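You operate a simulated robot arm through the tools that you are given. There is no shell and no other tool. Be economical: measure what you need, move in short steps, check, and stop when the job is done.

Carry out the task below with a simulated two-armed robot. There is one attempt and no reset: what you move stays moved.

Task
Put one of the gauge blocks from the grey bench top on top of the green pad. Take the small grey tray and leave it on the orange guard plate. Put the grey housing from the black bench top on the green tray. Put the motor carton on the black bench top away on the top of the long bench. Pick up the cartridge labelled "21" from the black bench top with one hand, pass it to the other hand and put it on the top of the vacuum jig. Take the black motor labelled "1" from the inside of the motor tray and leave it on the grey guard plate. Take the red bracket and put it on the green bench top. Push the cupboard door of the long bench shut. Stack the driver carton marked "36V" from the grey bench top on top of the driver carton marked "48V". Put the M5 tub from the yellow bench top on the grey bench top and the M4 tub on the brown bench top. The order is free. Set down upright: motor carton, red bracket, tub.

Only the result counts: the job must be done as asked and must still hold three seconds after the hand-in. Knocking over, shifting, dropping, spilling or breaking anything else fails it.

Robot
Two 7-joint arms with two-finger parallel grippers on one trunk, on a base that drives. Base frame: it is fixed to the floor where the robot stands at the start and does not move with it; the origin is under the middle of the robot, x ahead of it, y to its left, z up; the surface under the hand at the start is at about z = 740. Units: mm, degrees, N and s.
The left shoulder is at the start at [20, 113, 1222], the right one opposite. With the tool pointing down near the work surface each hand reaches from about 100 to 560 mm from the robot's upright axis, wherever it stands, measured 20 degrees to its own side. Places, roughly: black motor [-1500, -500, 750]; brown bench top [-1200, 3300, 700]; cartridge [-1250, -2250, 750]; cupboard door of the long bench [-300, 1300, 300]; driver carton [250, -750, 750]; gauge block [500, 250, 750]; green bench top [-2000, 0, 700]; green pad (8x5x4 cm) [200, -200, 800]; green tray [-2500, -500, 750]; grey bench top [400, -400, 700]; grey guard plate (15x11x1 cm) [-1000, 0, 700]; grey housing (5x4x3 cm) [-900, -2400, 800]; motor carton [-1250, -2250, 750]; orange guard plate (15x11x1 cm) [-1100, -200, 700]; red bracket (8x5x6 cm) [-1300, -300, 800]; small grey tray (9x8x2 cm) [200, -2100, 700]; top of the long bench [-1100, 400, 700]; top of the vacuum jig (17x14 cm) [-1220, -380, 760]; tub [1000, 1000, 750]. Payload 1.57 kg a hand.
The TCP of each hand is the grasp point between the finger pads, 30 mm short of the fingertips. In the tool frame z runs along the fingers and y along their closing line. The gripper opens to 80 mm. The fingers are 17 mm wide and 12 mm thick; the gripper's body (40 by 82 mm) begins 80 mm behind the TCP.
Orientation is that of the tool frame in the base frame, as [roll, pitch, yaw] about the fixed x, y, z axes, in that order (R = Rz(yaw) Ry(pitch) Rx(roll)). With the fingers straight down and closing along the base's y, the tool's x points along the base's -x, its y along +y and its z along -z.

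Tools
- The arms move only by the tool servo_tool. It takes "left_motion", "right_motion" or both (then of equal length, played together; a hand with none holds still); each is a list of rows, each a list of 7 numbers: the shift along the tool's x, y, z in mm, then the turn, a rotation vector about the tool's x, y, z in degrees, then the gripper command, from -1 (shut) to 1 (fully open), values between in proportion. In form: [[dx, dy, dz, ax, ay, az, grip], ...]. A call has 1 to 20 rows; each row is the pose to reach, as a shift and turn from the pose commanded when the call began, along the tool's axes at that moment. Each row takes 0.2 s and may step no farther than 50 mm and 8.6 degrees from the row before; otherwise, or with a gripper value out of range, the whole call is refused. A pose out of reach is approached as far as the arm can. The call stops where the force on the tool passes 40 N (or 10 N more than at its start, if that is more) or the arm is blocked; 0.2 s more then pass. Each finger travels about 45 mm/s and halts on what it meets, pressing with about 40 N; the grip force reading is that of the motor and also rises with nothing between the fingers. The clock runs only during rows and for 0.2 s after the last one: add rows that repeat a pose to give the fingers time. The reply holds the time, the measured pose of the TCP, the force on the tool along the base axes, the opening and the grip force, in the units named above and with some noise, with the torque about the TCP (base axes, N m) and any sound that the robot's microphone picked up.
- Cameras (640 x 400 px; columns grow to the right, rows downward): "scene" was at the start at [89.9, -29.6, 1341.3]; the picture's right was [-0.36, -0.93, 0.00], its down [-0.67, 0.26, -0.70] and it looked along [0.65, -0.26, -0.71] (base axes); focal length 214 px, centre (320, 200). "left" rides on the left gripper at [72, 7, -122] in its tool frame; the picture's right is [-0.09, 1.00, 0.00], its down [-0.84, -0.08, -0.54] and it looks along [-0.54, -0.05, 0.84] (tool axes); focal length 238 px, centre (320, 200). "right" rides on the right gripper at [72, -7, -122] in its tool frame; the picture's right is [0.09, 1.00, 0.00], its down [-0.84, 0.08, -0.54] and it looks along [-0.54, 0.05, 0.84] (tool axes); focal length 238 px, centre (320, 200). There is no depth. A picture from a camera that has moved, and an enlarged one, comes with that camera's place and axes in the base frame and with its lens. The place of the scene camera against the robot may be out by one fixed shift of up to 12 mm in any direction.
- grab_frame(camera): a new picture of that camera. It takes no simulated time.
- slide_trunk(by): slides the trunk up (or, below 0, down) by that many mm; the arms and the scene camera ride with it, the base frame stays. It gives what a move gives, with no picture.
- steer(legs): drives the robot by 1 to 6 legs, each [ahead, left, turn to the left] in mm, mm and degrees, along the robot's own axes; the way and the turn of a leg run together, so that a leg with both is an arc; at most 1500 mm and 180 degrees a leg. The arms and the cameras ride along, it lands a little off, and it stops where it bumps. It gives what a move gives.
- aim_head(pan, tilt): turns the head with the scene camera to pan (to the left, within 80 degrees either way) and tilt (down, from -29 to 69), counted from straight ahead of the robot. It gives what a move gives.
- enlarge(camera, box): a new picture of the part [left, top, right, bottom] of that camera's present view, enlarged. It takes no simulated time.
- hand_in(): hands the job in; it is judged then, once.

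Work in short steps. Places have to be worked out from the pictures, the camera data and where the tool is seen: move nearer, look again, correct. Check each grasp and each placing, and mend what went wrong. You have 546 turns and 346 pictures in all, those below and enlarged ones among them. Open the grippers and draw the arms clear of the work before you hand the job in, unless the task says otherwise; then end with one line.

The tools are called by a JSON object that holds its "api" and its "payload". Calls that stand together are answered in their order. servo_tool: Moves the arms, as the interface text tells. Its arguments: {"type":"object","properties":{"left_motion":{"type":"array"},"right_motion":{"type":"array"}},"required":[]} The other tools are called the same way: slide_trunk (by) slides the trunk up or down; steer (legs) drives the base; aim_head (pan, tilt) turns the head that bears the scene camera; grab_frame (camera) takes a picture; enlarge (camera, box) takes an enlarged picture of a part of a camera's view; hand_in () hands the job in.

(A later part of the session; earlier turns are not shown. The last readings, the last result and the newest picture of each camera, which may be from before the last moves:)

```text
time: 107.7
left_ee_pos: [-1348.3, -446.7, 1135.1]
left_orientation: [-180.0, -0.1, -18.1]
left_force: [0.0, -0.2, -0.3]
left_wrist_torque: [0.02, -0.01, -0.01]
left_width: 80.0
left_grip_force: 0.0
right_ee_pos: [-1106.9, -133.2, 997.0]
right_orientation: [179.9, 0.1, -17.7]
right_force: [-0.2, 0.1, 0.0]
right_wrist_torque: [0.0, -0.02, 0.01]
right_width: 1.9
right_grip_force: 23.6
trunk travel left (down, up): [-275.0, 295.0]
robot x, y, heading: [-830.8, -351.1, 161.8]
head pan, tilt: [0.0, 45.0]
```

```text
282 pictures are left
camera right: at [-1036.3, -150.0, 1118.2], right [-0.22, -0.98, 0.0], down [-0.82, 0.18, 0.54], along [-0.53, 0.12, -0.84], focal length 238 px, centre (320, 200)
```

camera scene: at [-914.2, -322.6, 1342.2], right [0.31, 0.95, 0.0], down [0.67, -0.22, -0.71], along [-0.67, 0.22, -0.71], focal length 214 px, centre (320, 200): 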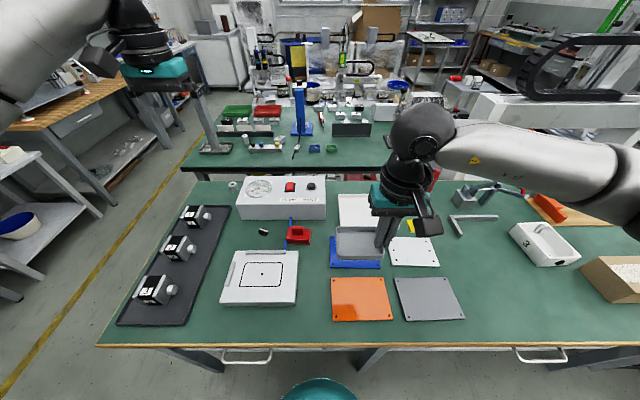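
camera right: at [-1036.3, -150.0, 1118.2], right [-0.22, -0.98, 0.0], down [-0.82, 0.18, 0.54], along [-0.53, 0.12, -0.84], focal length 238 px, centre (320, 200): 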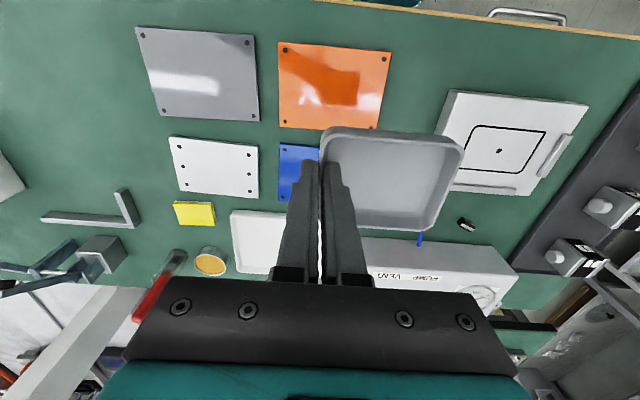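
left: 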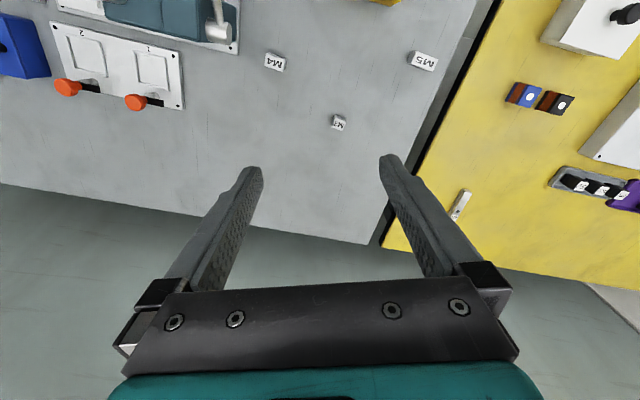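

Orange plate centre (-1093,-153); tray centre is 45 mm left of the TCP. I move over and descend to just above.

{"api": "servo_tool", "payload": {"right_motion": [[7, -10, 15, 0, 0, 0, -1], [14, -20, 35, 0, 0, 0, -1], [20, -30, 60, 0, 0, 0, -1], [20, -30, 85, 0, 0, 0, -1], [20, -30, 110, 0, 0, 0, -1], [20, -30, 135, 0, 0, 0, -1], [20, -30, 155, 0, 0, 0, -1], [20, -30, 170, 0, 0, 0, -1], [20, -30, 180, 0, 0, 0, -1]]}}

{"api": "grab_frame", "payload": {"camera": "right"}}

{"api": "enlarge", "payload": {"camera": "scene", "box": [300, 200, 480, 340]}}

```text
time: 109.7
left_ee_pos: [-1348.5, -446.3, 1136.2]
left_orientation: [-179.9, -0.1, -18.0]
left_force: [0.1, -1.2, -0.7]
left_wrist_torque: [0.02, 0.01, 0.0]
left_width: 80.1
left_grip_force: 0.0
right_ee_pos: [-1078.7, -112.1, 815.6]
right_orientation: [-179.9, 0.1, -17.7]
right_force: [-0.5, -0.9, -0.4]
right_wrist_torque: [0.01, -0.02, -0.01]
right_width: 1.9
right_grip_force: 23.9
trunk travel left (down, up): [-275.0, 295.0]
robot x, y, heading: [-831.4, -350.1, 161.6]
head pan, tilt: [0.0, 45.0]
```

```text
281 pictures are left
camera right: at [-1008.7, -127.9, 937.9], right [-0.21, -0.98, 0.0], down [-0.82, 0.18, 0.54], along [-0.53, 0.12, -0.84], focal length 238 px, centre (320, 200)
```

right: 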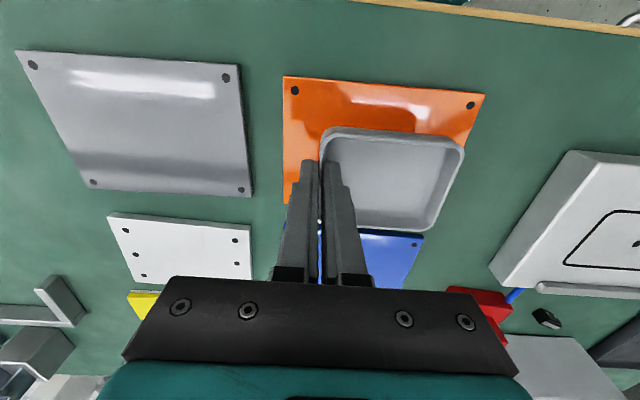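

```text
2.86 times, centred on (390, 270) of scene
camera zoom: at [-914.2, -322.6, 1342.2], right [0.31, 0.95, 0.0], down [0.67, -0.22, -0.71], along [-0.67, 0.22, -0.71], focal length 613 px, centre (120, 0)
```

zoom: 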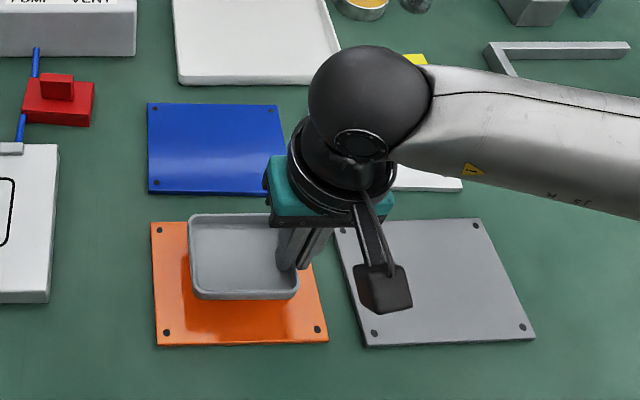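

Centred over the plate. Lower gently to contact.

{"api": "servo_tool", "payload": {"right_motion": [[0, 0, 8, 0, 0, 0, -1], [0, 0, 16, 0, 0, 0, -1], [0, 0, 22, 0, 0, 0, -1], [0, 0, 25, 0, 0, 0, -1], [0, 0, 27, 0, 0, 0, -1]]}}

```text
time: 110.8
left_ee_pos: [-1348.4, -445.1, 1136.5]
left_orientation: [-180.0, 0.0, -18.0]
left_force: [-0.3, 0.3, -0.8]
left_wrist_torque: [0.0, -0.03, -0.02]
left_width: 80.0
left_grip_force: 0.1
right_ee_pos: [-1078.6, -112.3, 789.9]
right_orientation: [-180.0, 0.1, -17.7]
right_force: [-0.4, 0.4, 0.2]
right_wrist_torque: [0.04, -0.03, 0.01]
right_width: 1.7
right_grip_force: 23.5
trunk travel left (down, up): [-275.0, 295.0]
robot x, y, heading: [-834.4, -350.8, 161.7]
head pan, tilt: [0.0, 45.0]
```

{"api": "servo_tool", "payload": {"right_motion": [[0, 0, 1, 0, 0, 0, -1], [0, 0, 2, 0, 0, 0, -1], [0, 0, 3, 0, 0, 0, -1], [0, 0, 4, 0, 0, 0, -1]]}}

{"api": "enlarge", "payload": {"camera": "right", "box": [270, 60, 500, 250]}}

```text
time: 111.8
left_ee_pos: [-1347.4, -444.9, 1136.6]
left_orientation: [180.0, -0.1, -18.0]
left_force: [0.5, -0.5, -0.9]
left_wrist_torque: [-0.01, 0.03, 0.0]
left_width: 80.0
left_grip_force: 0.1
right_ee_pos: [-1080.0, -112.2, 786.2]
right_orientation: [-179.9, 0.1, -17.6]
right_force: [0.0, 1.2, -0.3]
right_wrist_torque: [0.0, -0.02, 0.02]
right_width: 1.9
right_grip_force: 23.6
trunk travel left (down, up): [-275.0, 295.0]
robot x, y, heading: [-832.8, -347.7, 162.0]
head pan, tilt: [0.0, 45.0]
```

```text
2.11 times, centred on (385, 155) of right
camera zoom: at [-1008.7, -127.5, 907.0], right [-0.22, -0.98, 0.0], down [-0.82, 0.18, 0.54], along [-0.53, 0.12, -0.84], focal length 502 px, centre (183, 295)
```

zoom: 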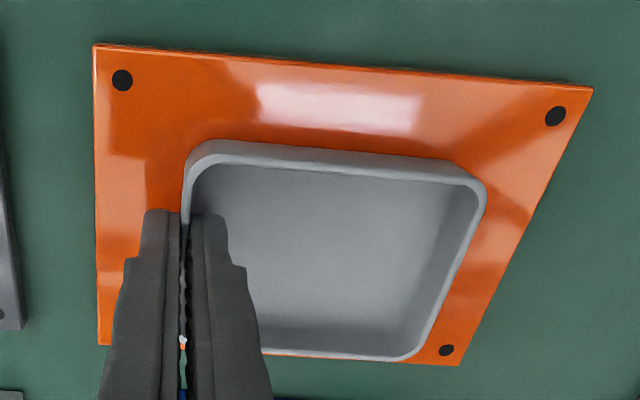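

Within plate margins. Continue to lower until contact.

{"api": "servo_tool", "payload": {"right_motion": [[0, 0, 1, 0, 0, 0, -1], [0, 0, 2, 0, 0, 0, -1], [0, 0, 3, 0, 0, 0, -1]]}}

```text
time: 112.7
left_ee_pos: [-1347.5, -446.2, 1136.0]
left_orientation: [180.0, 0.0, -18.1]
left_force: [0.2, -0.3, -1.1]
left_wrist_torque: [0.03, -0.01, -0.01]
left_width: 79.9
left_grip_force: 0.0
right_ee_pos: [-1080.0, -111.8, 784.2]
right_orientation: [179.9, 0.3, -17.7]
right_force: [2.7, 1.4, 18.5]
right_wrist_torque: [0.02, -0.06, 0.03]
right_width: 2.3
right_grip_force: 23.9
trunk travel left (down, up): [-275.0, 295.0]
robot x, y, heading: [-828.8, -349.0, 161.9]
head pan, tilt: [0.0, 45.0]
```

Contact (18 N). I ease, open slightly and lift away.

{"api": "servo_tool", "payload": {"right_motion": [[0, 0, -1, 0, 0, 0, -1], [0, 0, -1, 0, 0, 0, -0.7], [0, 0, -1, 0, 0, 0, -0.5], [0, 0, -1, 0, 0, 0, -0.4], [0, 0, -1, 0, 0, 0, -0.4], [0, 0, -15, 0, 0, 0, -0.4], [0, 0, -40, 0, 0, 0, -0.4], [0, 0, -80, 0, 0, 0, -0.4], [0, 0, -120, 0, 0, 0, 0]]}}

{"api": "grab_frame", "payload": {"camera": "right"}}

```text
time: 114.7
left_ee_pos: [-1348.8, -446.3, 1136.1]
left_orientation: [180.0, -0.1, -18.0]
left_force: [-0.1, 0.7, 0.0]
left_wrist_torque: [0.02, -0.03, -0.03]
left_width: 80.1
left_grip_force: 0.1
right_ee_pos: [-1078.9, -113.3, 903.1]
right_orientation: [-179.9, 0.1, -17.6]
right_force: [0.1, -0.2, -0.9]
right_wrist_torque: [0.01, 0.02, 0.01]
right_width: 40.1
right_grip_force: 0.0
trunk travel left (down, up): [-275.0, 295.0]
robot x, y, heading: [-831.3, -351.8, 162.0]
head pan, tilt: [0.0, 45.0]
```

```text
278 pictures are left
camera right: at [-1008.1, -128.4, 1024.6], right [-0.22, -0.98, 0.0], down [-0.82, 0.18, 0.54], along [-0.53, 0.12, -0.84], focal length 238 px, centre (320, 200)
```

right: 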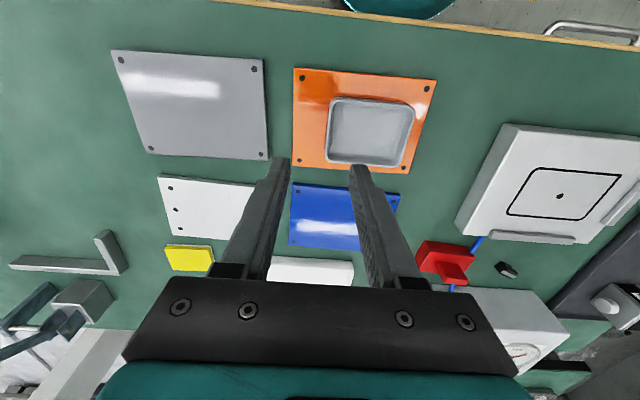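

Tray done. Next: motor labelled "1" and the red bracket; zoom on that area.

{"api": "enlarge", "payload": {"camera": "scene", "box": [110, 190, 320, 330]}}

{"api": "enlarge", "payload": {"camera": "scene", "box": [120, 200, 230, 320]}}

```text
2.86 times, centred on (215, 260) of scene
camera zoom: at [-914.1, -322.7, 1342.2], right [0.31, 0.95, 0.0], down [0.67, -0.22, -0.71], along [-0.67, 0.22, -0.71], focal length 613 px, centre (620, 29)
```

zoom: 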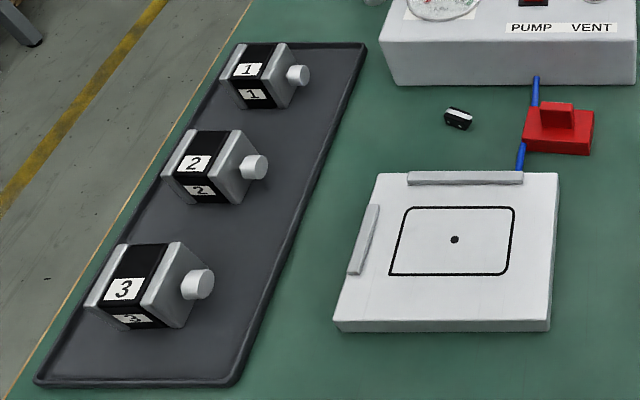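

```text
3.33 times, centred on (175, 260) of scene
camera zoom: at [-914.1, -322.7, 1342.2], right [0.31, 0.95, 0.0], down [0.67, -0.22, -0.71], along [-0.67, 0.22, -0.71], focal length 715 px, centre (803, 0)
```

zoom: 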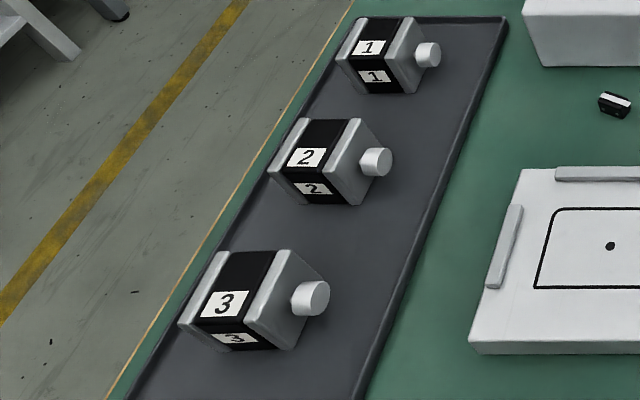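

Motor 1 is the far one, ≈(-1526,-586). I raise the right hand, and move the robot ahead and left so the left hand comes above it.

{"api": "servo_tool", "payload": {"right_motion": [[0, 0, -40, 0, 0, 0, 0], [0, 0, -80, 0, 0, 0, 0], [30, 0, -120, 0, 0, 0, 0], [60, 0, -150, 0, 0, 0, 0]]}}

{"api": "steer", "payload": {"legs": [[0, 250, 0], [75, 0, 0]]}}

{"api": "grab_frame", "payload": {"camera": "left"}}

{"api": "grab_frame", "payload": {"camera": "scene"}}

```text
time: 115.7
left_ee_pos: [-1347.1, -446.7, 1134.9]
left_orientation: [179.9, -0.2, -17.9]
left_force: [0.0, -0.2, -0.1]
left_wrist_torque: [-0.01, -0.02, 0.03]
left_width: 80.0
left_grip_force: 0.0
right_ee_pos: [-1020.0, -131.3, 1053.6]
right_orientation: [179.9, 0.1, -17.7]
right_force: [0.3, 0.0, 0.2]
right_wrist_torque: [0.0, -0.02, -0.01]
right_width: 40.0
right_grip_force: 0.0
trunk travel left (down, up): [-275.0, 295.0]
robot x, y, heading: [-832.1, -350.3, 162.1]
head pan, tilt: [0.0, 45.0]
```

```text
time: 118.1
left_ee_pos: [-1497.6, -661.0, 1134.9]
left_orientation: [180.0, -0.1, -18.0]
left_force: [-0.4, -0.6, -0.3]
left_wrist_torque: [0.02, -0.04, 0.03]
left_width: 79.9
left_grip_force: 0.1
right_ee_pos: [-1171.8, -347.2, 1051.7]
right_orientation: [-180.0, 0.1, -17.7]
right_force: [0.1, 0.1, 1.0]
right_wrist_torque: [-0.03, -0.02, 0.01]
right_width: 40.0
right_grip_force: 0.1
trunk travel left (down, up): [-275.0, 295.0]
robot x, y, heading: [-978.1, -568.6, 161.6]
head pan, tilt: [0.0, 45.0]
```

```text
275 pictures are left
camera left: at [-1431.9, -691.4, 1257.4], right [-0.39, -0.92, 0.0], down [-0.77, 0.33, 0.54], along [-0.5, 0.21, -0.84], focal length 238 px, centre (320, 200)
```

left: 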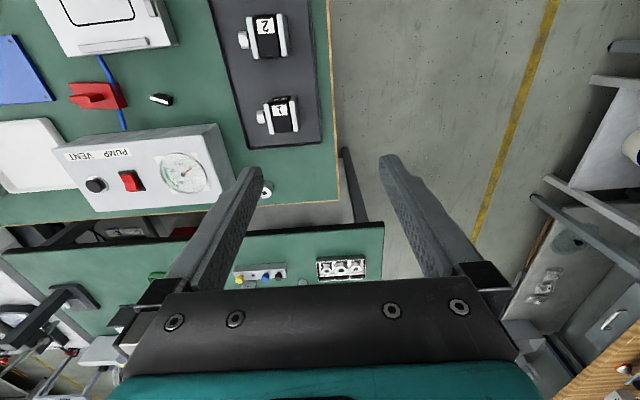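

```text
274 pictures are left
camera scene: at [-1063.9, -538.7, 1342.1], right [0.31, 0.95, 0.0], down [0.67, -0.22, -0.71], along [-0.67, 0.22, -0.71], focal length 214 px, centre (320, 200)
```

scene: 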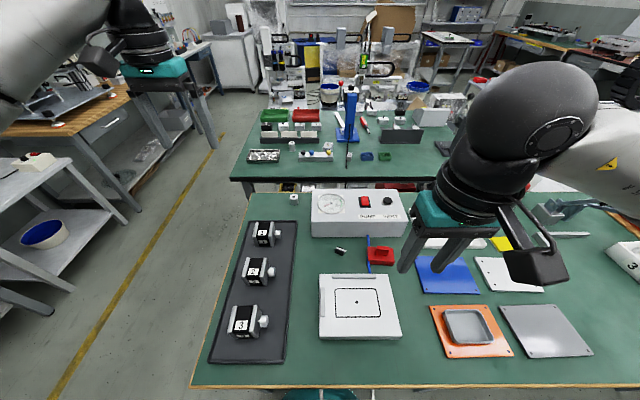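

Motor 1 is at ≈(-1505,-585). I lower the left hand above it for a close look.

{"api": "servo_tool", "payload": {"left_motion": [[-5, -14, 35, 0, 0, 0, 1], [-10, -28, 70, 0, 0, 0, 1], [-15, -42, 105, 0, 0, 0, 1], [-20, -56, 140, 0, 0, 0, 1], [-25, -71, 180, 0, 0, 0, 1], [-25, -71, 200, 0, 0, 0, 1]]}}

{"api": "grab_frame", "payload": {"camera": "left"}}

```text
time: 119.5
left_ee_pos: [-1497.2, -587.4, 936.3]
left_orientation: [179.9, 0.0, -17.9]
left_force: [0.8, 0.7, 0.3]
left_wrist_torque: [0.0, 0.02, -0.01]
left_width: 79.8
left_grip_force: 0.0
right_ee_pos: [-1169.6, -347.6, 1053.3]
right_orientation: [-179.9, 0.1, -17.8]
right_force: [0.1, 0.5, 0.0]
right_wrist_torque: [0.0, -0.03, 0.0]
right_width: 40.1
right_grip_force: 0.1
trunk travel left (down, up): [-275.0, 295.0]
robot x, y, heading: [-982.2, -568.2, 161.9]
head pan, tilt: [0.0, 45.0]
```

```text
273 pictures are left
camera left: at [-1432.1, -616.8, 1058.1], right [-0.39, -0.92, 0.0], down [-0.77, 0.33, 0.54], along [-0.5, 0.21, -0.84], focal length 238 px, centre (320, 200)
```

left: 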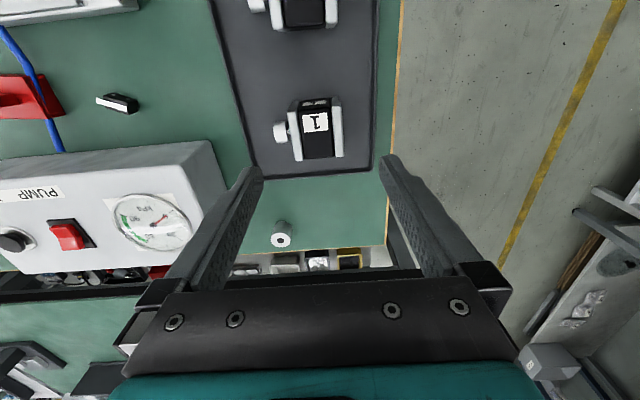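

{"api": "enlarge", "payload": {"camera": "left", "box": [260, 80, 360, 180]}}

```text
4.00 times, centred on (310, 130) of left
camera zoom: at [-1432.1, -616.8, 1058.1], right [-0.39, -0.92, 0.0], down [-0.77, 0.33, 0.54], along [-0.5, 0.21, -0.84], focal length 953 px, centre (360, 480)
```

zoom: 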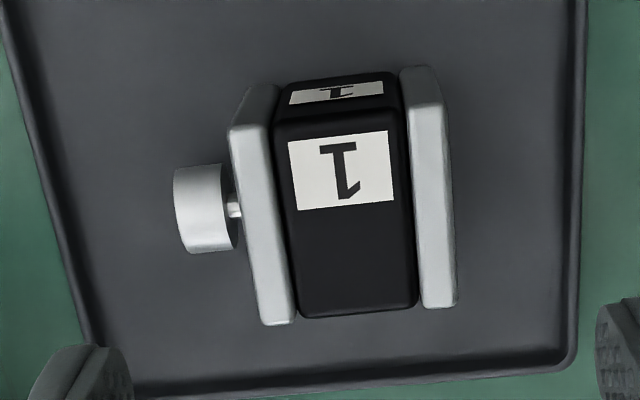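

The motor must be gripped front-to-back (shaft sticks out on the side), so I rotate the left tool by 90° over its centre (-1507,-582).

{"api": "servo_tool", "payload": {"left_motion": [[-3, -1, 0, 0, 0, 8.2, 1], [-6, -2, 0, 0, 0, 16.4, 1], [-9, -2, 0, 0, 0, 24.6, 1], [-11, -2, 0, 0, 0, 32.8, 1], [-11, -2, 0, 0, 0, 41, 1], [-11, -2, 0, 0, 0, 49.2, 1], [-11, -2, 0, 0, 0, 57.4, 1], [-11, -2, 0, 0, 0, 65.6, 1], [-11, -2, 0, 0, 0, 73.8, 1], [-11, -2, 0, 0, 0, 82, 1], [-11, -2, 0, 0, 0, 90, 1], [-11, -2, 0, 0, 0, 90, 1]]}}

{"api": "grab_frame", "payload": {"camera": "left"}}

```text
time: 122.1
left_ee_pos: [-1508.2, -582.8, 935.5]
left_orientation: [-179.9, 0.0, -108.2]
left_force: [0.6, -0.4, 0.7]
left_wrist_torque: [0.0, 0.01, 0.0]
left_width: 80.1
left_grip_force: 0.1
right_ee_pos: [-1170.4, -347.9, 1052.2]
right_orientation: [-180.0, 0.1, -17.7]
right_force: [0.0, 0.2, 0.6]
right_wrist_torque: [-0.02, 0.0, -0.03]
right_width: 40.0
right_grip_force: 0.0
trunk travel left (down, up): [-275.0, 295.0]
robot x, y, heading: [-980.7, -565.7, 161.6]
head pan, tilt: [0.0, 45.0]
```

```text
271 pictures are left
camera left: at [-1537.4, -649.3, 1057.9], right [-0.92, 0.4, 0.0], down [0.33, 0.77, 0.54], along [0.22, 0.5, -0.84], focal length 238 px, centre (320, 200)
```

left: 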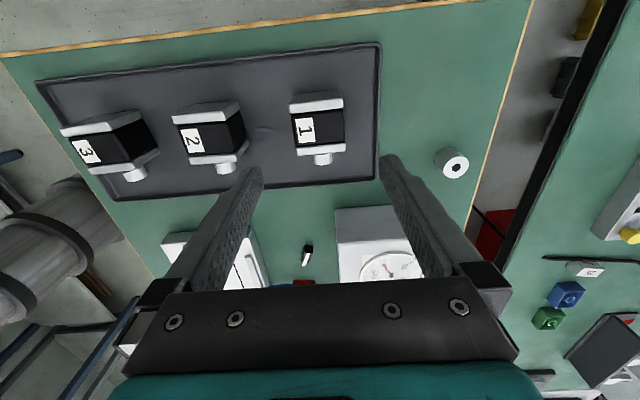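

Aligned between the fingers. Descend and grip.

{"api": "servo_tool", "payload": {"left_motion": [[0, 0, 40, 0, 0, 0, 1], [0, -3, 80, 0, 0, 0, 1], [0, -3, 115, 0, 0, 0, 1], [0, -3, 140, 0, 0, 0, 1], [0, -3, 154, 0, 0, 0, 1], [0, -3, 154, 0, 0, 0, 0], [0, -3, 154, 0, 0, 0, -1], [0, -3, 154, 0, 0, 0, -1], [0, -3, 154, 0, 0, 0, -1], [0, -3, 154, 0, 0, 0, -1], [0, -3, 154, 0, 0, 0, -1]]}}

{"api": "servo_tool", "payload": {"left_motion": [[0, 0, -3, 0, 0, 0, -1], [0, 0, -8, 0, 0, 0, -1], [0, 0, -15, 0, 0, 0, -1], [0, 0, -25, 0, 0, 0, -1], [0, 0, -40, 0, 0, 0, -1]]}}

{"api": "grab_frame", "payload": {"camera": "left"}}

```text
time: 124.5
left_ee_pos: [-1506.5, -581.5, 781.8]
left_orientation: [-179.9, 0.0, -108.0]
left_force: [-1.8, 0.1, -0.3]
left_wrist_torque: [0.07, 0.25, 0.01]
left_width: 57.2
left_grip_force: 39.9
right_ee_pos: [-1169.7, -348.1, 1053.7]
right_orientation: [-179.9, 0.1, -17.7]
right_force: [-0.9, -0.3, -0.2]
right_wrist_torque: [0.02, 0.0, -0.05]
right_width: 39.9
right_grip_force: 0.2
trunk travel left (down, up): [-275.0, 295.0]
robot x, y, heading: [-980.0, -569.4, 162.1]
head pan, tilt: [0.0, 45.0]
```

```text
time: 125.7
left_ee_pos: [-1505.3, -582.3, 821.7]
left_orientation: [180.0, 0.0, -108.0]
left_force: [-0.7, 0.1, -7.2]
left_wrist_torque: [-0.02, 0.02, 0.0]
left_width: 56.8
left_grip_force: 39.8
right_ee_pos: [-1171.5, -347.4, 1052.9]
right_orientation: [-180.0, 0.2, -17.7]
right_force: [-0.4, -0.5, 0.2]
right_wrist_torque: [0.01, -0.03, -0.01]
right_width: 40.1
right_grip_force: 0.0
trunk travel left (down, up): [-275.0, 295.0]
robot x, y, heading: [-983.3, -564.7, 161.6]
head pan, tilt: [0.0, 45.0]
```

```text
270 pictures are left
camera left: at [-1534.6, -650.0, 944.1], right [-0.92, 0.39, 0.0], down [0.33, 0.77, 0.54], along [0.21, 0.5, -0.84], focal length 238 px, centre (320, 200)
```

left: 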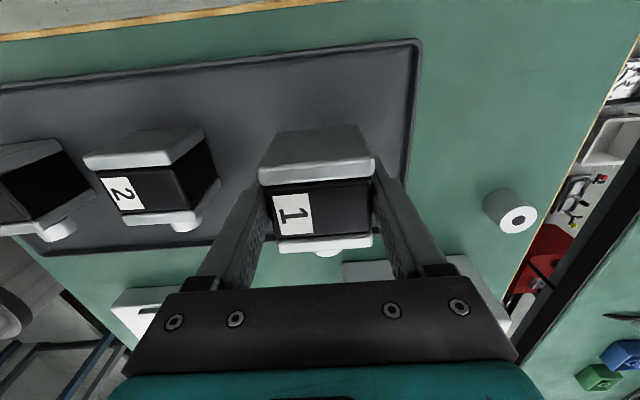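

Motor held (0.73 kg). I lift, retract, and drive right to bring it to the grey plate (centre ≈(-1038,16)).

{"api": "servo_tool", "payload": {"left_motion": [[0, 0, -20, 0, 0, 0, -1], [0, 0, -50, 0, 0, 0, -1], [0, 0, -85, 0, 0, 0, -1], [0, 0, -120, 0, 0, 0, -1], [0, 0, -155, 0, 0, 0, -1], [0, 0, -175, 0, 0, 0, -1], [0, -30, -180, 0, 0, 0, -1], [0, -65, -180, 0, 0, 0, -1], [0, -100, -180, 0, 0, 0, -1], [0, -135, -180, 0, 0, 0, -1], [0, -160, -180, 0, 0, 0, -1]]}}

{"api": "steer", "payload": {"legs": [[-80, 0, 0], [0, -687, 0]]}}

{"api": "grab_frame", "payload": {"camera": "left"}}

{"api": "grab_frame", "payload": {"camera": "scene"}}

```text
time: 128.1
left_ee_pos: [-1355.5, -632.1, 1001.4]
left_orientation: [-179.9, 0.0, -108.0]
left_force: [0.0, 0.0, -7.3]
left_wrist_torque: [-0.02, 0.0, -0.02]
left_width: 56.6
left_grip_force: 40.2
right_ee_pos: [-1169.9, -347.4, 1053.1]
right_orientation: [-180.0, 0.0, -17.6]
right_force: [0.2, 0.1, 1.1]
right_wrist_torque: [0.01, 0.02, 0.01]
right_width: 40.1
right_grip_force: 0.0
trunk travel left (down, up): [-275.0, 295.0]
robot x, y, heading: [-978.3, -566.0, 161.9]
head pan, tilt: [0.0, 45.0]
```

```text
time: 132.5
left_ee_pos: [-1066.4, -10.7, 1000.6]
left_orientation: [-179.9, 0.0, -107.9]
left_force: [-0.4, 0.3, -7.0]
left_wrist_torque: [-0.05, 0.03, 0.02]
left_width: 56.8
left_grip_force: 40.2
right_ee_pos: [-884.0, 274.8, 1053.1]
right_orientation: [179.9, 0.2, -17.6]
right_force: [0.0, 0.4, 0.4]
right_wrist_torque: [0.0, -0.01, 0.01]
right_width: 40.0
right_grip_force: 0.0
trunk travel left (down, up): [-275.0, 295.0]
robot x, y, heading: [-692.0, 54.9, 161.8]
head pan, tilt: [0.0, 45.0]
```

```text
269 pictures are left
camera left: at [-1096.0, -78.5, 1123.1], right [-0.92, 0.39, 0.0], down [0.33, 0.77, 0.54], along [0.21, 0.5, -0.84], focal length 238 px, centre (320, 200)
```

left: 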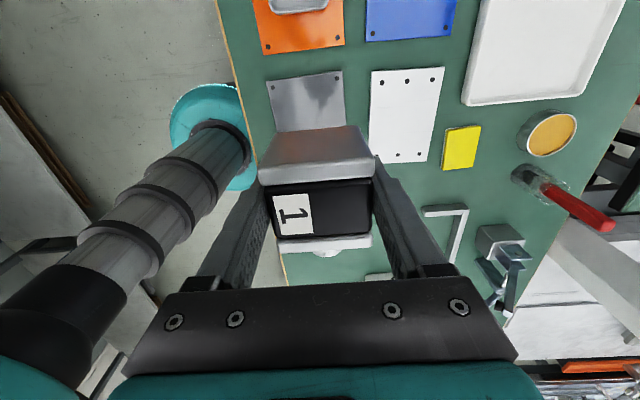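

```text
268 pictures are left
camera scene: at [-776.1, 81.8, 1342.1], right [0.31, 0.95, 0.0], down [0.67, -0.22, -0.71], along [-0.67, 0.22, -0.71], focal length 214 px, centre (320, 200)
```

scene: 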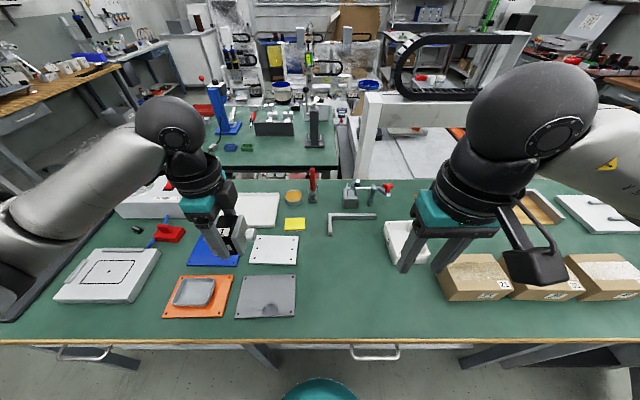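

Plate centre confirmed ≈(-1040,16). I move over it and lower to ~10 mm above.

{"api": "servo_tool", "payload": {"left_motion": [[-8, -4, 20, 0, 0, 0, -1], [-16, -9, 45, 0, 0, 0, -1], [-24, -13, 75, 0, 0, 0, -1], [-32, -17, 105, 0, 0, 0, -1], [-32, -17, 135, 0, 0, 0, -1], [-32, -17, 165, 0, 0, 0, -1], [-32, -17, 190, 0, 0, 0, -1], [-32, -17, 202, 0, 0, 0, -1]]}}

{"api": "grab_frame", "payload": {"camera": "left"}}

{"api": "enlarge", "payload": {"camera": "scene", "box": [150, 200, 330, 340]}}

```text
time: 134.3
left_ee_pos: [-1040.5, 13.0, 798.9]
left_orientation: [-179.9, 0.0, -107.8]
left_force: [0.5, 0.4, -6.1]
left_wrist_torque: [-0.01, 0.0, 0.02]
left_width: 56.8
left_grip_force: 39.8
right_ee_pos: [-883.8, 272.0, 1053.4]
right_orientation: [180.0, 0.0, -17.6]
right_force: [0.2, 0.3, 0.0]
right_wrist_torque: [0.0, 0.0, 0.01]
right_width: 40.1
right_grip_force: 0.1
trunk travel left (down, up): [-275.0, 295.0]
robot x, y, heading: [-692.9, 54.7, 162.2]
head pan, tilt: [0.0, 45.0]
```

```text
267 pictures are left
camera left: at [-1069.8, -54.2, 920.0], right [-0.92, 0.39, 0.0], down [0.33, 0.77, 0.54], along [0.22, 0.5, -0.84], focal length 238 px, centre (320, 200)
```

left: 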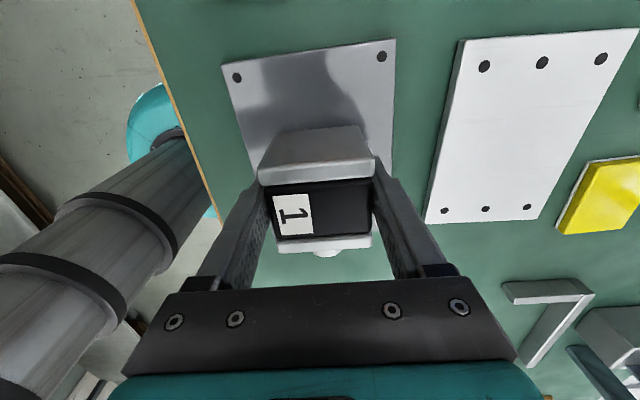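

```text
2.86 times, centred on (240, 270) of scene
camera zoom: at [-776.2, 81.5, 1342.1], right [0.31, 0.95, 0.0], down [0.67, -0.22, -0.71], along [-0.67, 0.22, -0.71], focal length 613 px, centre (549, 0)
```

zoom: 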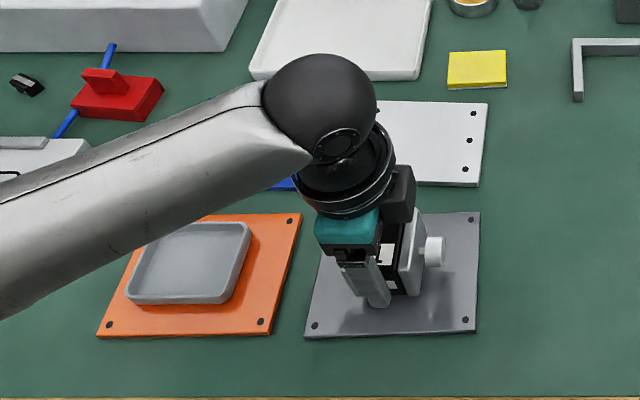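

Good position over the plate. Lower to contact.

{"api": "servo_tool", "payload": {"left_motion": [[0, 0, 3, 0, 0, 0, -1], [0, 0, 6, 0, 0, 0, -1], [0, 0, 8, 0, 0, 0, -1], [0, 0, 9, 0, 0, 0, -1], [0, 0, 10, 0, 0, 0, -1]]}}

```text
time: 135.5
left_ee_pos: [-1040.8, 12.5, 789.3]
left_orientation: [-179.8, 0.0, -107.9]
left_force: [0.5, 0.3, -6.9]
left_wrist_torque: [-0.03, 0.03, -0.01]
left_width: 57.0
left_grip_force: 39.8
right_ee_pos: [-884.3, 271.6, 1053.5]
right_orientation: [179.9, 0.0, -17.6]
right_force: [-0.8, 0.4, 0.5]
right_wrist_torque: [0.02, 0.01, -0.01]
right_width: 39.9
right_grip_force: 0.1
trunk travel left (down, up): [-275.0, 295.0]
robot x, y, heading: [-691.0, 53.7, 161.9]
head pan, tilt: [0.0, 45.0]
```

{"api": "servo_tool", "payload": {"left_motion": [[0, 0, 1, 0, 0, 0, -1], [0, 0, 2, 0, 0, 0, -1], [0, 0, 3, 0, 0, 0, -1]]}}

```text
time: 136.3
left_ee_pos: [-1041.2, 13.4, 785.9]
left_orientation: [-179.9, 0.0, -107.9]
left_force: [0.1, 0.7, -7.4]
left_wrist_torque: [-0.01, 0.01, 0.02]
left_width: 56.8
left_grip_force: 39.9
right_ee_pos: [-882.3, 274.0, 1052.9]
right_orientation: [-179.9, 0.1, -17.7]
right_force: [-0.8, 0.4, 0.6]
right_wrist_torque: [0.0, 0.0, 0.01]
right_width: 39.9
right_grip_force: 0.1
trunk travel left (down, up): [-275.0, 295.0]
robot x, y, heading: [-696.3, 52.2, 161.9]
head pan, tilt: [0.0, 45.0]
```

{"api": "servo_tool", "payload": {"left_motion": [[0, 0, 1, 0, 0, 0, -1], [0, 0, 2, 0, 0, 0, -1], [0, 0, 3, 0, 0, 0, -1]]}}

```text
time: 137.1
left_ee_pos: [-1040.0, 13.8, 785.6]
left_orientation: [179.8, 0.0, -107.9]
left_force: [3.7, -5.3, 25.8]
left_wrist_torque: [-0.59, -0.59, 0.02]
left_width: 56.9
left_grip_force: 40.3
right_ee_pos: [-881.9, 272.5, 1053.3]
right_orientation: [-180.0, 0.3, -17.6]
right_force: [-0.5, -0.1, 0.3]
right_wrist_torque: [-0.04, 0.02, -0.05]
right_width: 40.2
right_grip_force: 0.1
trunk travel left (down, up): [-275.0, 295.0]
robot x, y, heading: [-692.5, 52.5, 161.9]
head pan, tilt: [0.0, 45.0]
```

Contact. Ease up 2 mm, release and rise.

{"api": "servo_tool", "payload": {"left_motion": [[0, 0, -2, 0, 0, 0, -1], [0, 0, -2, 0, 0, 0, 0.6], [0, 0, -2, 0, 0, 0, 0.8], [0, 0, -2, 0, 0, 0, 0.8], [0, 0, -2, 0, 0, 0, 0.8], [0, 0, -20, 0, 0, 0, 0.8], [0, 0, -60, 0, 0, 0, 0.8], [0, 0, -110, 0, 0, 0, 0.8], [0, 0, -160, 0, 0, 0, 0.8]]}}

{"api": "grab_frame", "payload": {"camera": "left"}}

```text
time: 139.1
left_ee_pos: [-1040.1, 13.0, 942.7]
left_orientation: [-179.8, -0.1, -107.9]
left_force: [-0.6, -1.0, 0.1]
left_wrist_torque: [-0.03, 0.0, 0.0]
left_width: 72.2
left_grip_force: 0.0
right_ee_pos: [-883.4, 273.5, 1053.5]
right_orientation: [180.0, 0.3, -17.6]
right_force: [0.3, 0.5, 0.0]
right_wrist_torque: [0.03, -0.01, 0.01]
right_width: 40.2
right_grip_force: 0.0
trunk travel left (down, up): [-275.0, 295.0]
robot x, y, heading: [-693.8, 50.5, 162.0]
head pan, tilt: [0.0, 45.0]
```

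```text
265 pictures are left
camera left: at [-1068.7, -53.6, 1065.0], right [-0.92, 0.39, 0.0], down [0.33, 0.77, 0.54], along [0.22, 0.5, -0.84], focal length 238 px, centre (320, 200)
```

left: 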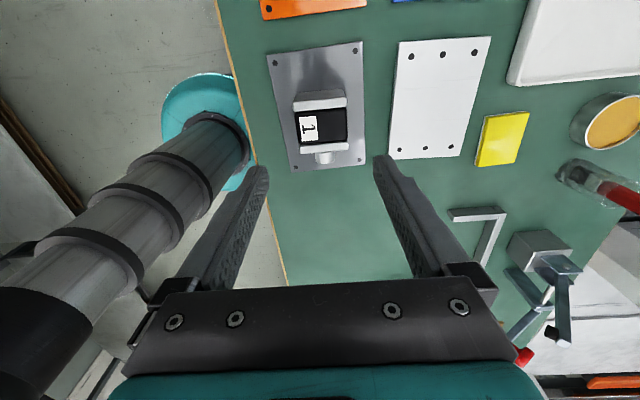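

Motor done. I rotate the left wrist back and raise it, then drive left to the red bracket.

{"api": "servo_tool", "payload": {"left_motion": [[0, 0, -20, 0, 0, -8.2, 0.8], [0, 0, -40, 0, 0, -16.4, 0.8], [0, 0, -60, 0, 0, -24.6, 0.8], [0, 0, -80, 0, 0, -32.8, 0.8], [0, 0, -100, 0, 0, -41, 0.8], [0, 0, -110, 0, 0, -49.2, 0.8], [0, 0, -120, 0, 0, -57.4, 0.8], [0, 0, -130, 0, 0, -65.6, 0.8], [0, 0, -140, 0, 0, -73.8, 0.8], [0, 0, -150, 0, 0, -82, 0.8], [0, 0, -150, 0, 0, -90, 0.8]]}}

{"api": "steer", "payload": {"legs": [[0, 626, 0], [60, 0, 0]]}}

{"api": "grab_frame", "payload": {"camera": "right"}}

{"api": "grab_frame", "payload": {"camera": "scene"}}

```text
time: 141.5
left_ee_pos: [-1040.9, 14.7, 1093.7]
left_orientation: [-179.9, -0.1, -17.7]
left_force: [0.2, -0.2, -0.3]
left_wrist_torque: [0.0, 0.03, 0.03]
left_width: 72.0
left_grip_force: 0.0
right_ee_pos: [-882.5, 272.6, 1053.3]
right_orientation: [180.0, 0.2, -17.6]
right_force: [-0.7, 0.6, -0.8]
right_wrist_torque: [0.0, 0.0, -0.01]
right_width: 40.0
right_grip_force: 0.0
trunk travel left (down, up): [-275.0, 295.0]
robot x, y, heading: [-693.4, 51.8, 162.1]
head pan, tilt: [0.0, 45.0]
```

```text
time: 145.6
left_ee_pos: [-1289.4, -558.1, 1092.0]
left_orientation: [-179.9, -0.1, -17.8]
left_force: [-0.9, -0.8, 0.1]
left_wrist_torque: [-0.03, -0.01, 0.01]
left_width: 72.2
left_grip_force: 0.1
right_ee_pos: [-1132.6, -298.8, 1052.3]
right_orientation: [180.0, 0.2, -17.5]
right_force: [0.0, -0.2, -0.4]
right_wrist_torque: [-0.04, 0.0, 0.03]
right_width: 39.9
right_grip_force: 0.1
trunk travel left (down, up): [-275.0, 295.0]
robot x, y, heading: [-941.7, -516.6, 162.1]
head pan, tilt: [0.0, 45.0]
```

```text
264 pictures are left
camera right: at [-1061.7, -314.2, 1174.4], right [-0.21, -0.98, 0.0], down [-0.82, 0.18, 0.54], along [-0.53, 0.12, -0.84], focal length 238 px, centre (320, 200)
```

right: 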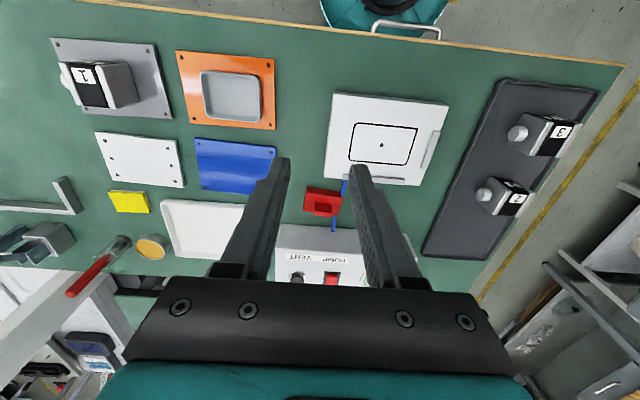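

```text
263 pictures are left
camera scene: at [-1025.0, -490.0, 1342.1], right [0.31, 0.95, 0.0], down [0.67, -0.22, -0.71], along [-0.67, 0.22, -0.71], focal length 214 px, centre (320, 200)
```

scene: 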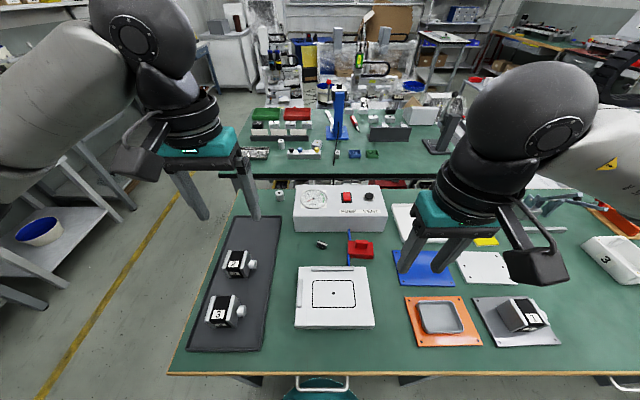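

Bracket ≈(-1318,-260). I bring the right hand over it for a closer look.

{"api": "servo_tool", "payload": {"right_motion": [[-30, 3, 20, 0, 0, 0, 1], [-60, 6, 40, 0, 0, 0, 1], [-90, 9, 65, 0, 0, 0, 1], [-120, 12, 90, 0, 0, 0, 1], [-150, 15, 115, 0, 0, 0, 1], [-172, 18, 140, 0, 0, 0, 1]]}}

{"api": "grab_frame", "payload": {"camera": "right"}}

{"api": "enlarge", "payload": {"camera": "right", "box": [260, 80, 400, 190]}}

```text
time: 147.0
left_ee_pos: [-1289.1, -557.8, 1093.6]
left_orientation: [180.0, -0.1, -17.9]
left_force: [0.1, 0.3, 0.1]
left_wrist_torque: [-0.04, 0.01, 0.03]
left_width: 71.8
left_grip_force: 0.0
right_ee_pos: [-1303.3, -263.6, 912.4]
right_orientation: [180.0, 0.2, -17.5]
right_force: [-0.7, -0.4, 0.0]
right_wrist_torque: [0.01, 0.0, -0.01]
right_width: 79.8
right_grip_force: 0.1
trunk travel left (down, up): [-275.0, 295.0]
robot x, y, heading: [-939.4, -518.7, 162.1]
head pan, tilt: [0.0, 45.0]
```

```text
262 pictures are left
camera right: at [-1231.9, -279.5, 1034.1], right [-0.21, -0.98, 0.0], down [-0.82, 0.18, 0.54], along [-0.53, 0.12, -0.84], focal length 238 px, centre (320, 200)
```

right: 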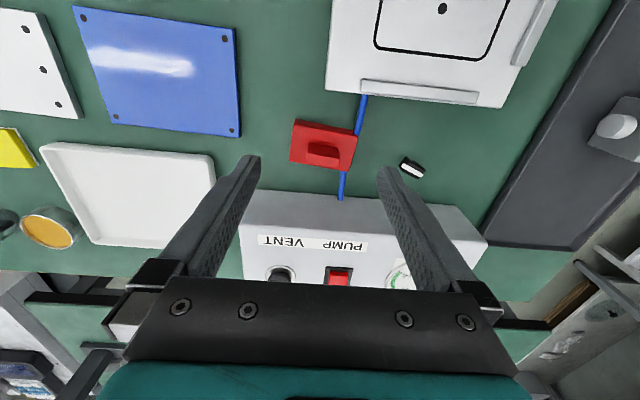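

```text
3.64 times, centred on (330, 135) of right
camera zoom: at [-1231.9, -279.5, 1034.1], right [-0.21, -0.98, 0.0], down [-0.82, 0.18, 0.54], along [-0.53, 0.12, -0.84], focal length 867 px, centre (284, 436)
```

zoom: 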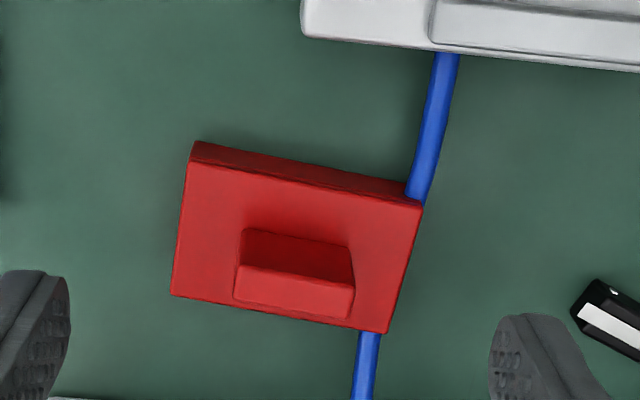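

Bracket: base ~75x45, with a tab on top centred at (-1332,-260), rotated to ~67°. I align and descend on the tab.

{"api": "servo_tool", "payload": {"right_motion": [[-14, 3, 10, 0, 0, 2.5, 0.6], [-28, 5, 30, 0, 0, 5.5, 0.6], [-28, 5, 50, 0, 0, 5.5, 0.6], [-28, 5, 60, 0, 0, 5.5, 0.6]]}}

{"api": "grab_frame", "payload": {"camera": "right"}}

```text
time: 148.0
left_ee_pos: [-1289.0, -558.1, 1093.3]
left_orientation: [-179.9, -0.1, -17.7]
left_force: [0.0, -0.3, -0.5]
left_wrist_torque: [-0.01, 0.03, 0.02]
left_width: 72.2
left_grip_force: 0.0
right_ee_pos: [-1330.8, -259.8, 852.8]
right_orientation: [180.0, 0.2, -22.9]
right_force: [0.4, 1.1, 0.9]
right_wrist_torque: [0.0, 0.01, 0.03]
right_width: 64.2
right_grip_force: 0.1
trunk travel left (down, up): [-275.0, 295.0]
robot x, y, heading: [-940.0, -516.1, 162.0]
head pan, tilt: [0.0, 45.0]
```

```text
260 pictures are left
camera right: at [-1261.4, -283.3, 974.7], right [-0.3, -0.95, 0.0], down [-0.8, 0.26, 0.54], along [-0.52, 0.17, -0.84], focal length 238 px, centre (320, 200)
```

right: 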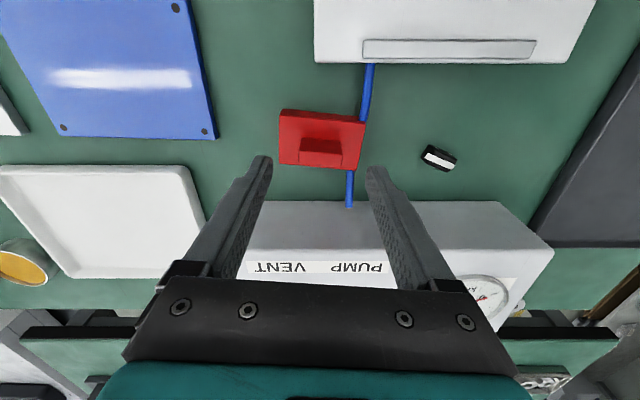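

Well centred. Descend and grip the tab.

{"api": "servo_tool", "payload": {"right_motion": [[0, 0, 15, 0, 0, 0, 0.6], [0, 0, 30, 0, 0, 0, 0.6], [0, 0, 43, 0, 0, 0, 0.6], [0, 0, 50, 0, 0, 0, 0.6], [0, 0, 53, 0, 0, 0, 0.6], [0, 0, 53, 0, 0, 0, -0.3], [0, 0, 53, 0, 0, 0, -1], [0, 0, 53, 0, 0, 0, -1], [0, 0, 53, 0, 0, 0, -1], [0, 0, 53, 0, 0, 0, -1], [0, 0, 53, 0, 0, 0, -1]]}}

{"api": "servo_tool", "payload": {"right_motion": [[0, 0, -3, 0, 0, 0, -1], [0, 0, -8, 0, 0, 0, -1], [0, 0, -15, 0, 0, 0, -1], [0, 0, -25, 0, 0, 0, -1], [0, 0, -40, 0, 0, 0, -1]]}}

{"api": "grab_frame", "payload": {"camera": "right"}}

```text
time: 150.4
left_ee_pos: [-1289.5, -557.9, 1092.7]
left_orientation: [180.0, -0.2, -17.9]
left_force: [-0.3, 1.2, 0.2]
left_wrist_torque: [0.0, -0.03, -0.03]
left_width: 72.1
left_grip_force: 0.0
right_ee_pos: [-1330.8, -260.3, 800.6]
right_orientation: [179.9, 0.1, -23.1]
right_force: [0.2, 0.7, 0.4]
right_wrist_torque: [0.01, -0.04, -0.02]
right_width: 35.0
right_grip_force: 40.5
trunk travel left (down, up): [-275.0, 295.0]
robot x, y, heading: [-940.8, -518.7, 162.1]
head pan, tilt: [0.0, 45.0]
```

```text
time: 151.6
left_ee_pos: [-1288.9, -556.7, 1093.4]
left_orientation: [-180.0, -0.1, -17.7]
left_force: [1.3, -0.4, 0.2]
left_wrist_torque: [0.01, 0.03, 0.02]
left_width: 71.9
left_grip_force: 0.1
right_ee_pos: [-1330.1, -260.5, 841.0]
right_orientation: [-180.0, 0.2, -23.1]
right_force: [0.1, 0.9, -0.8]
right_wrist_torque: [0.01, -0.03, 0.0]
right_width: 34.9
right_grip_force: 40.1
trunk travel left (down, up): [-275.0, 295.0]
robot x, y, heading: [-943.5, -517.3, 162.0]
head pan, tilt: [0.0, 45.0]
```

```text
259 pictures are left
camera right: at [-1261.0, -282.4, 962.4], right [-0.3, -0.95, 0.0], down [-0.8, 0.26, 0.54], along [-0.52, 0.17, -0.84], focal length 238 px, centre (320, 200)
```

right: 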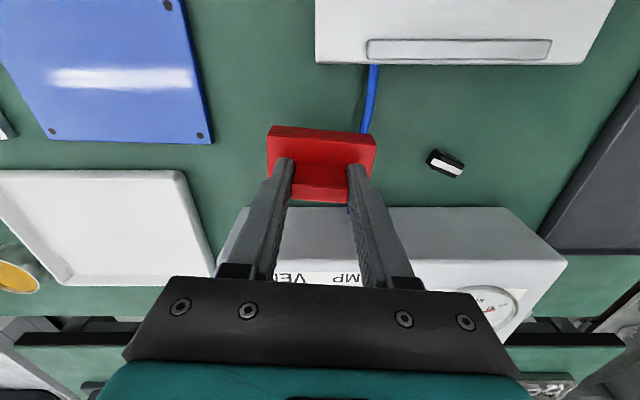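

Bracket held. I lift and retract it, then drive around to the south end of the green bench.

{"api": "servo_tool", "payload": {"right_motion": [[0, 0, -20, 0, 0, 0, -1], [0, 0, -50, 0, 0, 0, -1], [0, 0, -80, 0, 0, 0, -1], [20, 0, -110, 0, 0, 0, -1], [50, 0, -140, 0, 0, 0, -1], [80, 0, -160, 0, 0, 0, -1], [110, 0, -170, 0, 0, 0, -1], [130, 0, -170, 0, 0, 0, -1]]}}

{"api": "steer", "payload": {"legs": [[-150, 0, 0], [0, 700, 0], [650, 30, 0], [550, 32, 0], [0, 0, -90]]}}

{"api": "grab_frame", "payload": {"camera": "scene"}}

```text
time: 153.4
left_ee_pos: [-1288.1, -558.5, 1093.6]
left_orientation: [-179.9, -0.1, -18.0]
left_force: [0.1, -0.6, 0.6]
left_wrist_torque: [0.02, 0.02, 0.0]
left_width: 72.0
left_grip_force: 0.1
right_ee_pos: [-1209.6, -311.9, 1010.8]
right_orientation: [-179.9, 0.1, -23.2]
right_force: [-0.2, 0.5, -1.8]
right_wrist_torque: [0.0, 0.02, -0.03]
right_width: 35.0
right_grip_force: 39.5
trunk travel left (down, up): [-275.0, 295.0]
robot x, y, heading: [-942.4, -517.2, 162.4]
head pan, tilt: [0.0, 45.0]
```

```text
time: 167.9
left_ee_pos: [-2203.9, -578.4, 1093.6]
left_orientation: [-180.0, -0.1, -107.3]
left_force: [-0.6, 0.5, -0.6]
left_wrist_torque: [0.0, -0.01, 0.03]
left_width: 72.0
left_grip_force: 0.0
right_ee_pos: [-1957.1, -655.6, 1010.2]
right_orientation: [179.9, 0.1, -112.5]
right_force: [0.3, 0.0, -1.2]
right_wrist_torque: [0.01, 0.0, -0.01]
right_width: 35.0
right_grip_force: 40.2
trunk travel left (down, up): [-275.0, 295.0]
robot x, y, heading: [-2157.4, -923.9, 72.3]
head pan, tilt: [0.0, 45.0]
```

```text
258 pictures are left
camera scene: at [-2129.4, -838.1, 1342.2], right [0.95, -0.3, 0.0], down [-0.21, -0.67, -0.71], along [0.21, 0.67, -0.71], focal length 214 px, centre (320, 200)
```

scene: 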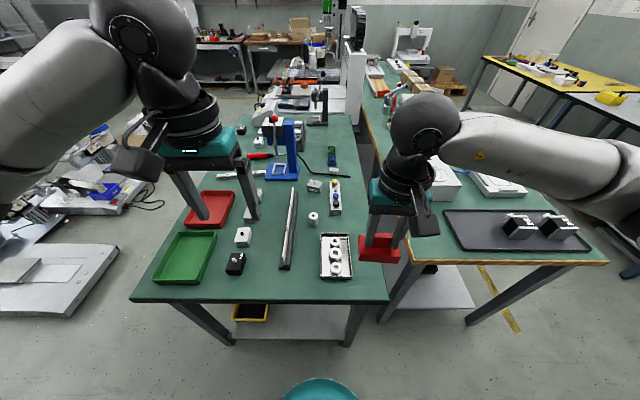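

I see the green bench end with the green tray at left. A free spot for the bracket is about (-2205,-535). I shift the robot 280 mm left so the right hand can reach it.

{"api": "steer", "payload": {"legs": [[0, 280, 0]]}}

{"api": "grab_frame", "payload": {"camera": "scene"}}

{"api": "grab_frame", "payload": {"camera": "right"}}

```text
time: 169.9
left_ee_pos: [-2471.6, -494.6, 1092.4]
left_orientation: [180.0, -0.1, -107.3]
left_force: [-0.5, 0.3, -0.4]
left_wrist_torque: [0.0, -0.02, -0.01]
left_width: 71.8
left_grip_force: 0.1
right_ee_pos: [-2223.3, -571.6, 1010.4]
right_orientation: [179.9, 0.1, -112.5]
right_force: [-0.4, -0.5, -0.3]
right_wrist_torque: [0.01, -0.03, -0.02]
right_width: 34.7
right_grip_force: 39.5
trunk travel left (down, up): [-275.0, 295.0]
robot x, y, heading: [-2424.1, -844.2, 72.9]
head pan, tilt: [0.0, 45.0]
```

```text
257 pictures are left
camera scene: at [-2396.3, -754.6, 1342.2], right [0.95, -0.3, 0.0], down [-0.21, -0.68, -0.71], along [0.21, 0.67, -0.71], focal length 214 px, centre (320, 200)
```

scene: 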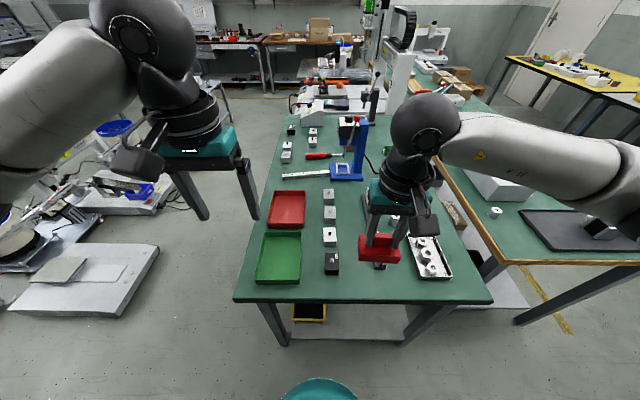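

```text
256 pictures are left
camera right: at [-2244.4, -640.7, 1131.7], right [-0.96, 0.3, 0.0], down [0.25, 0.8, 0.54], along [0.16, 0.52, -0.84], focal length 238 px, centre (320, 200)
```

right: 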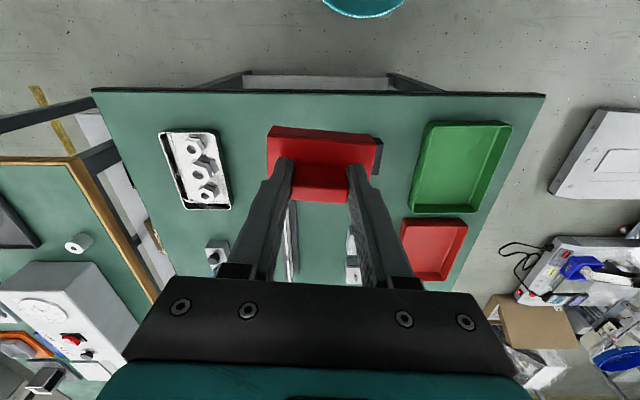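

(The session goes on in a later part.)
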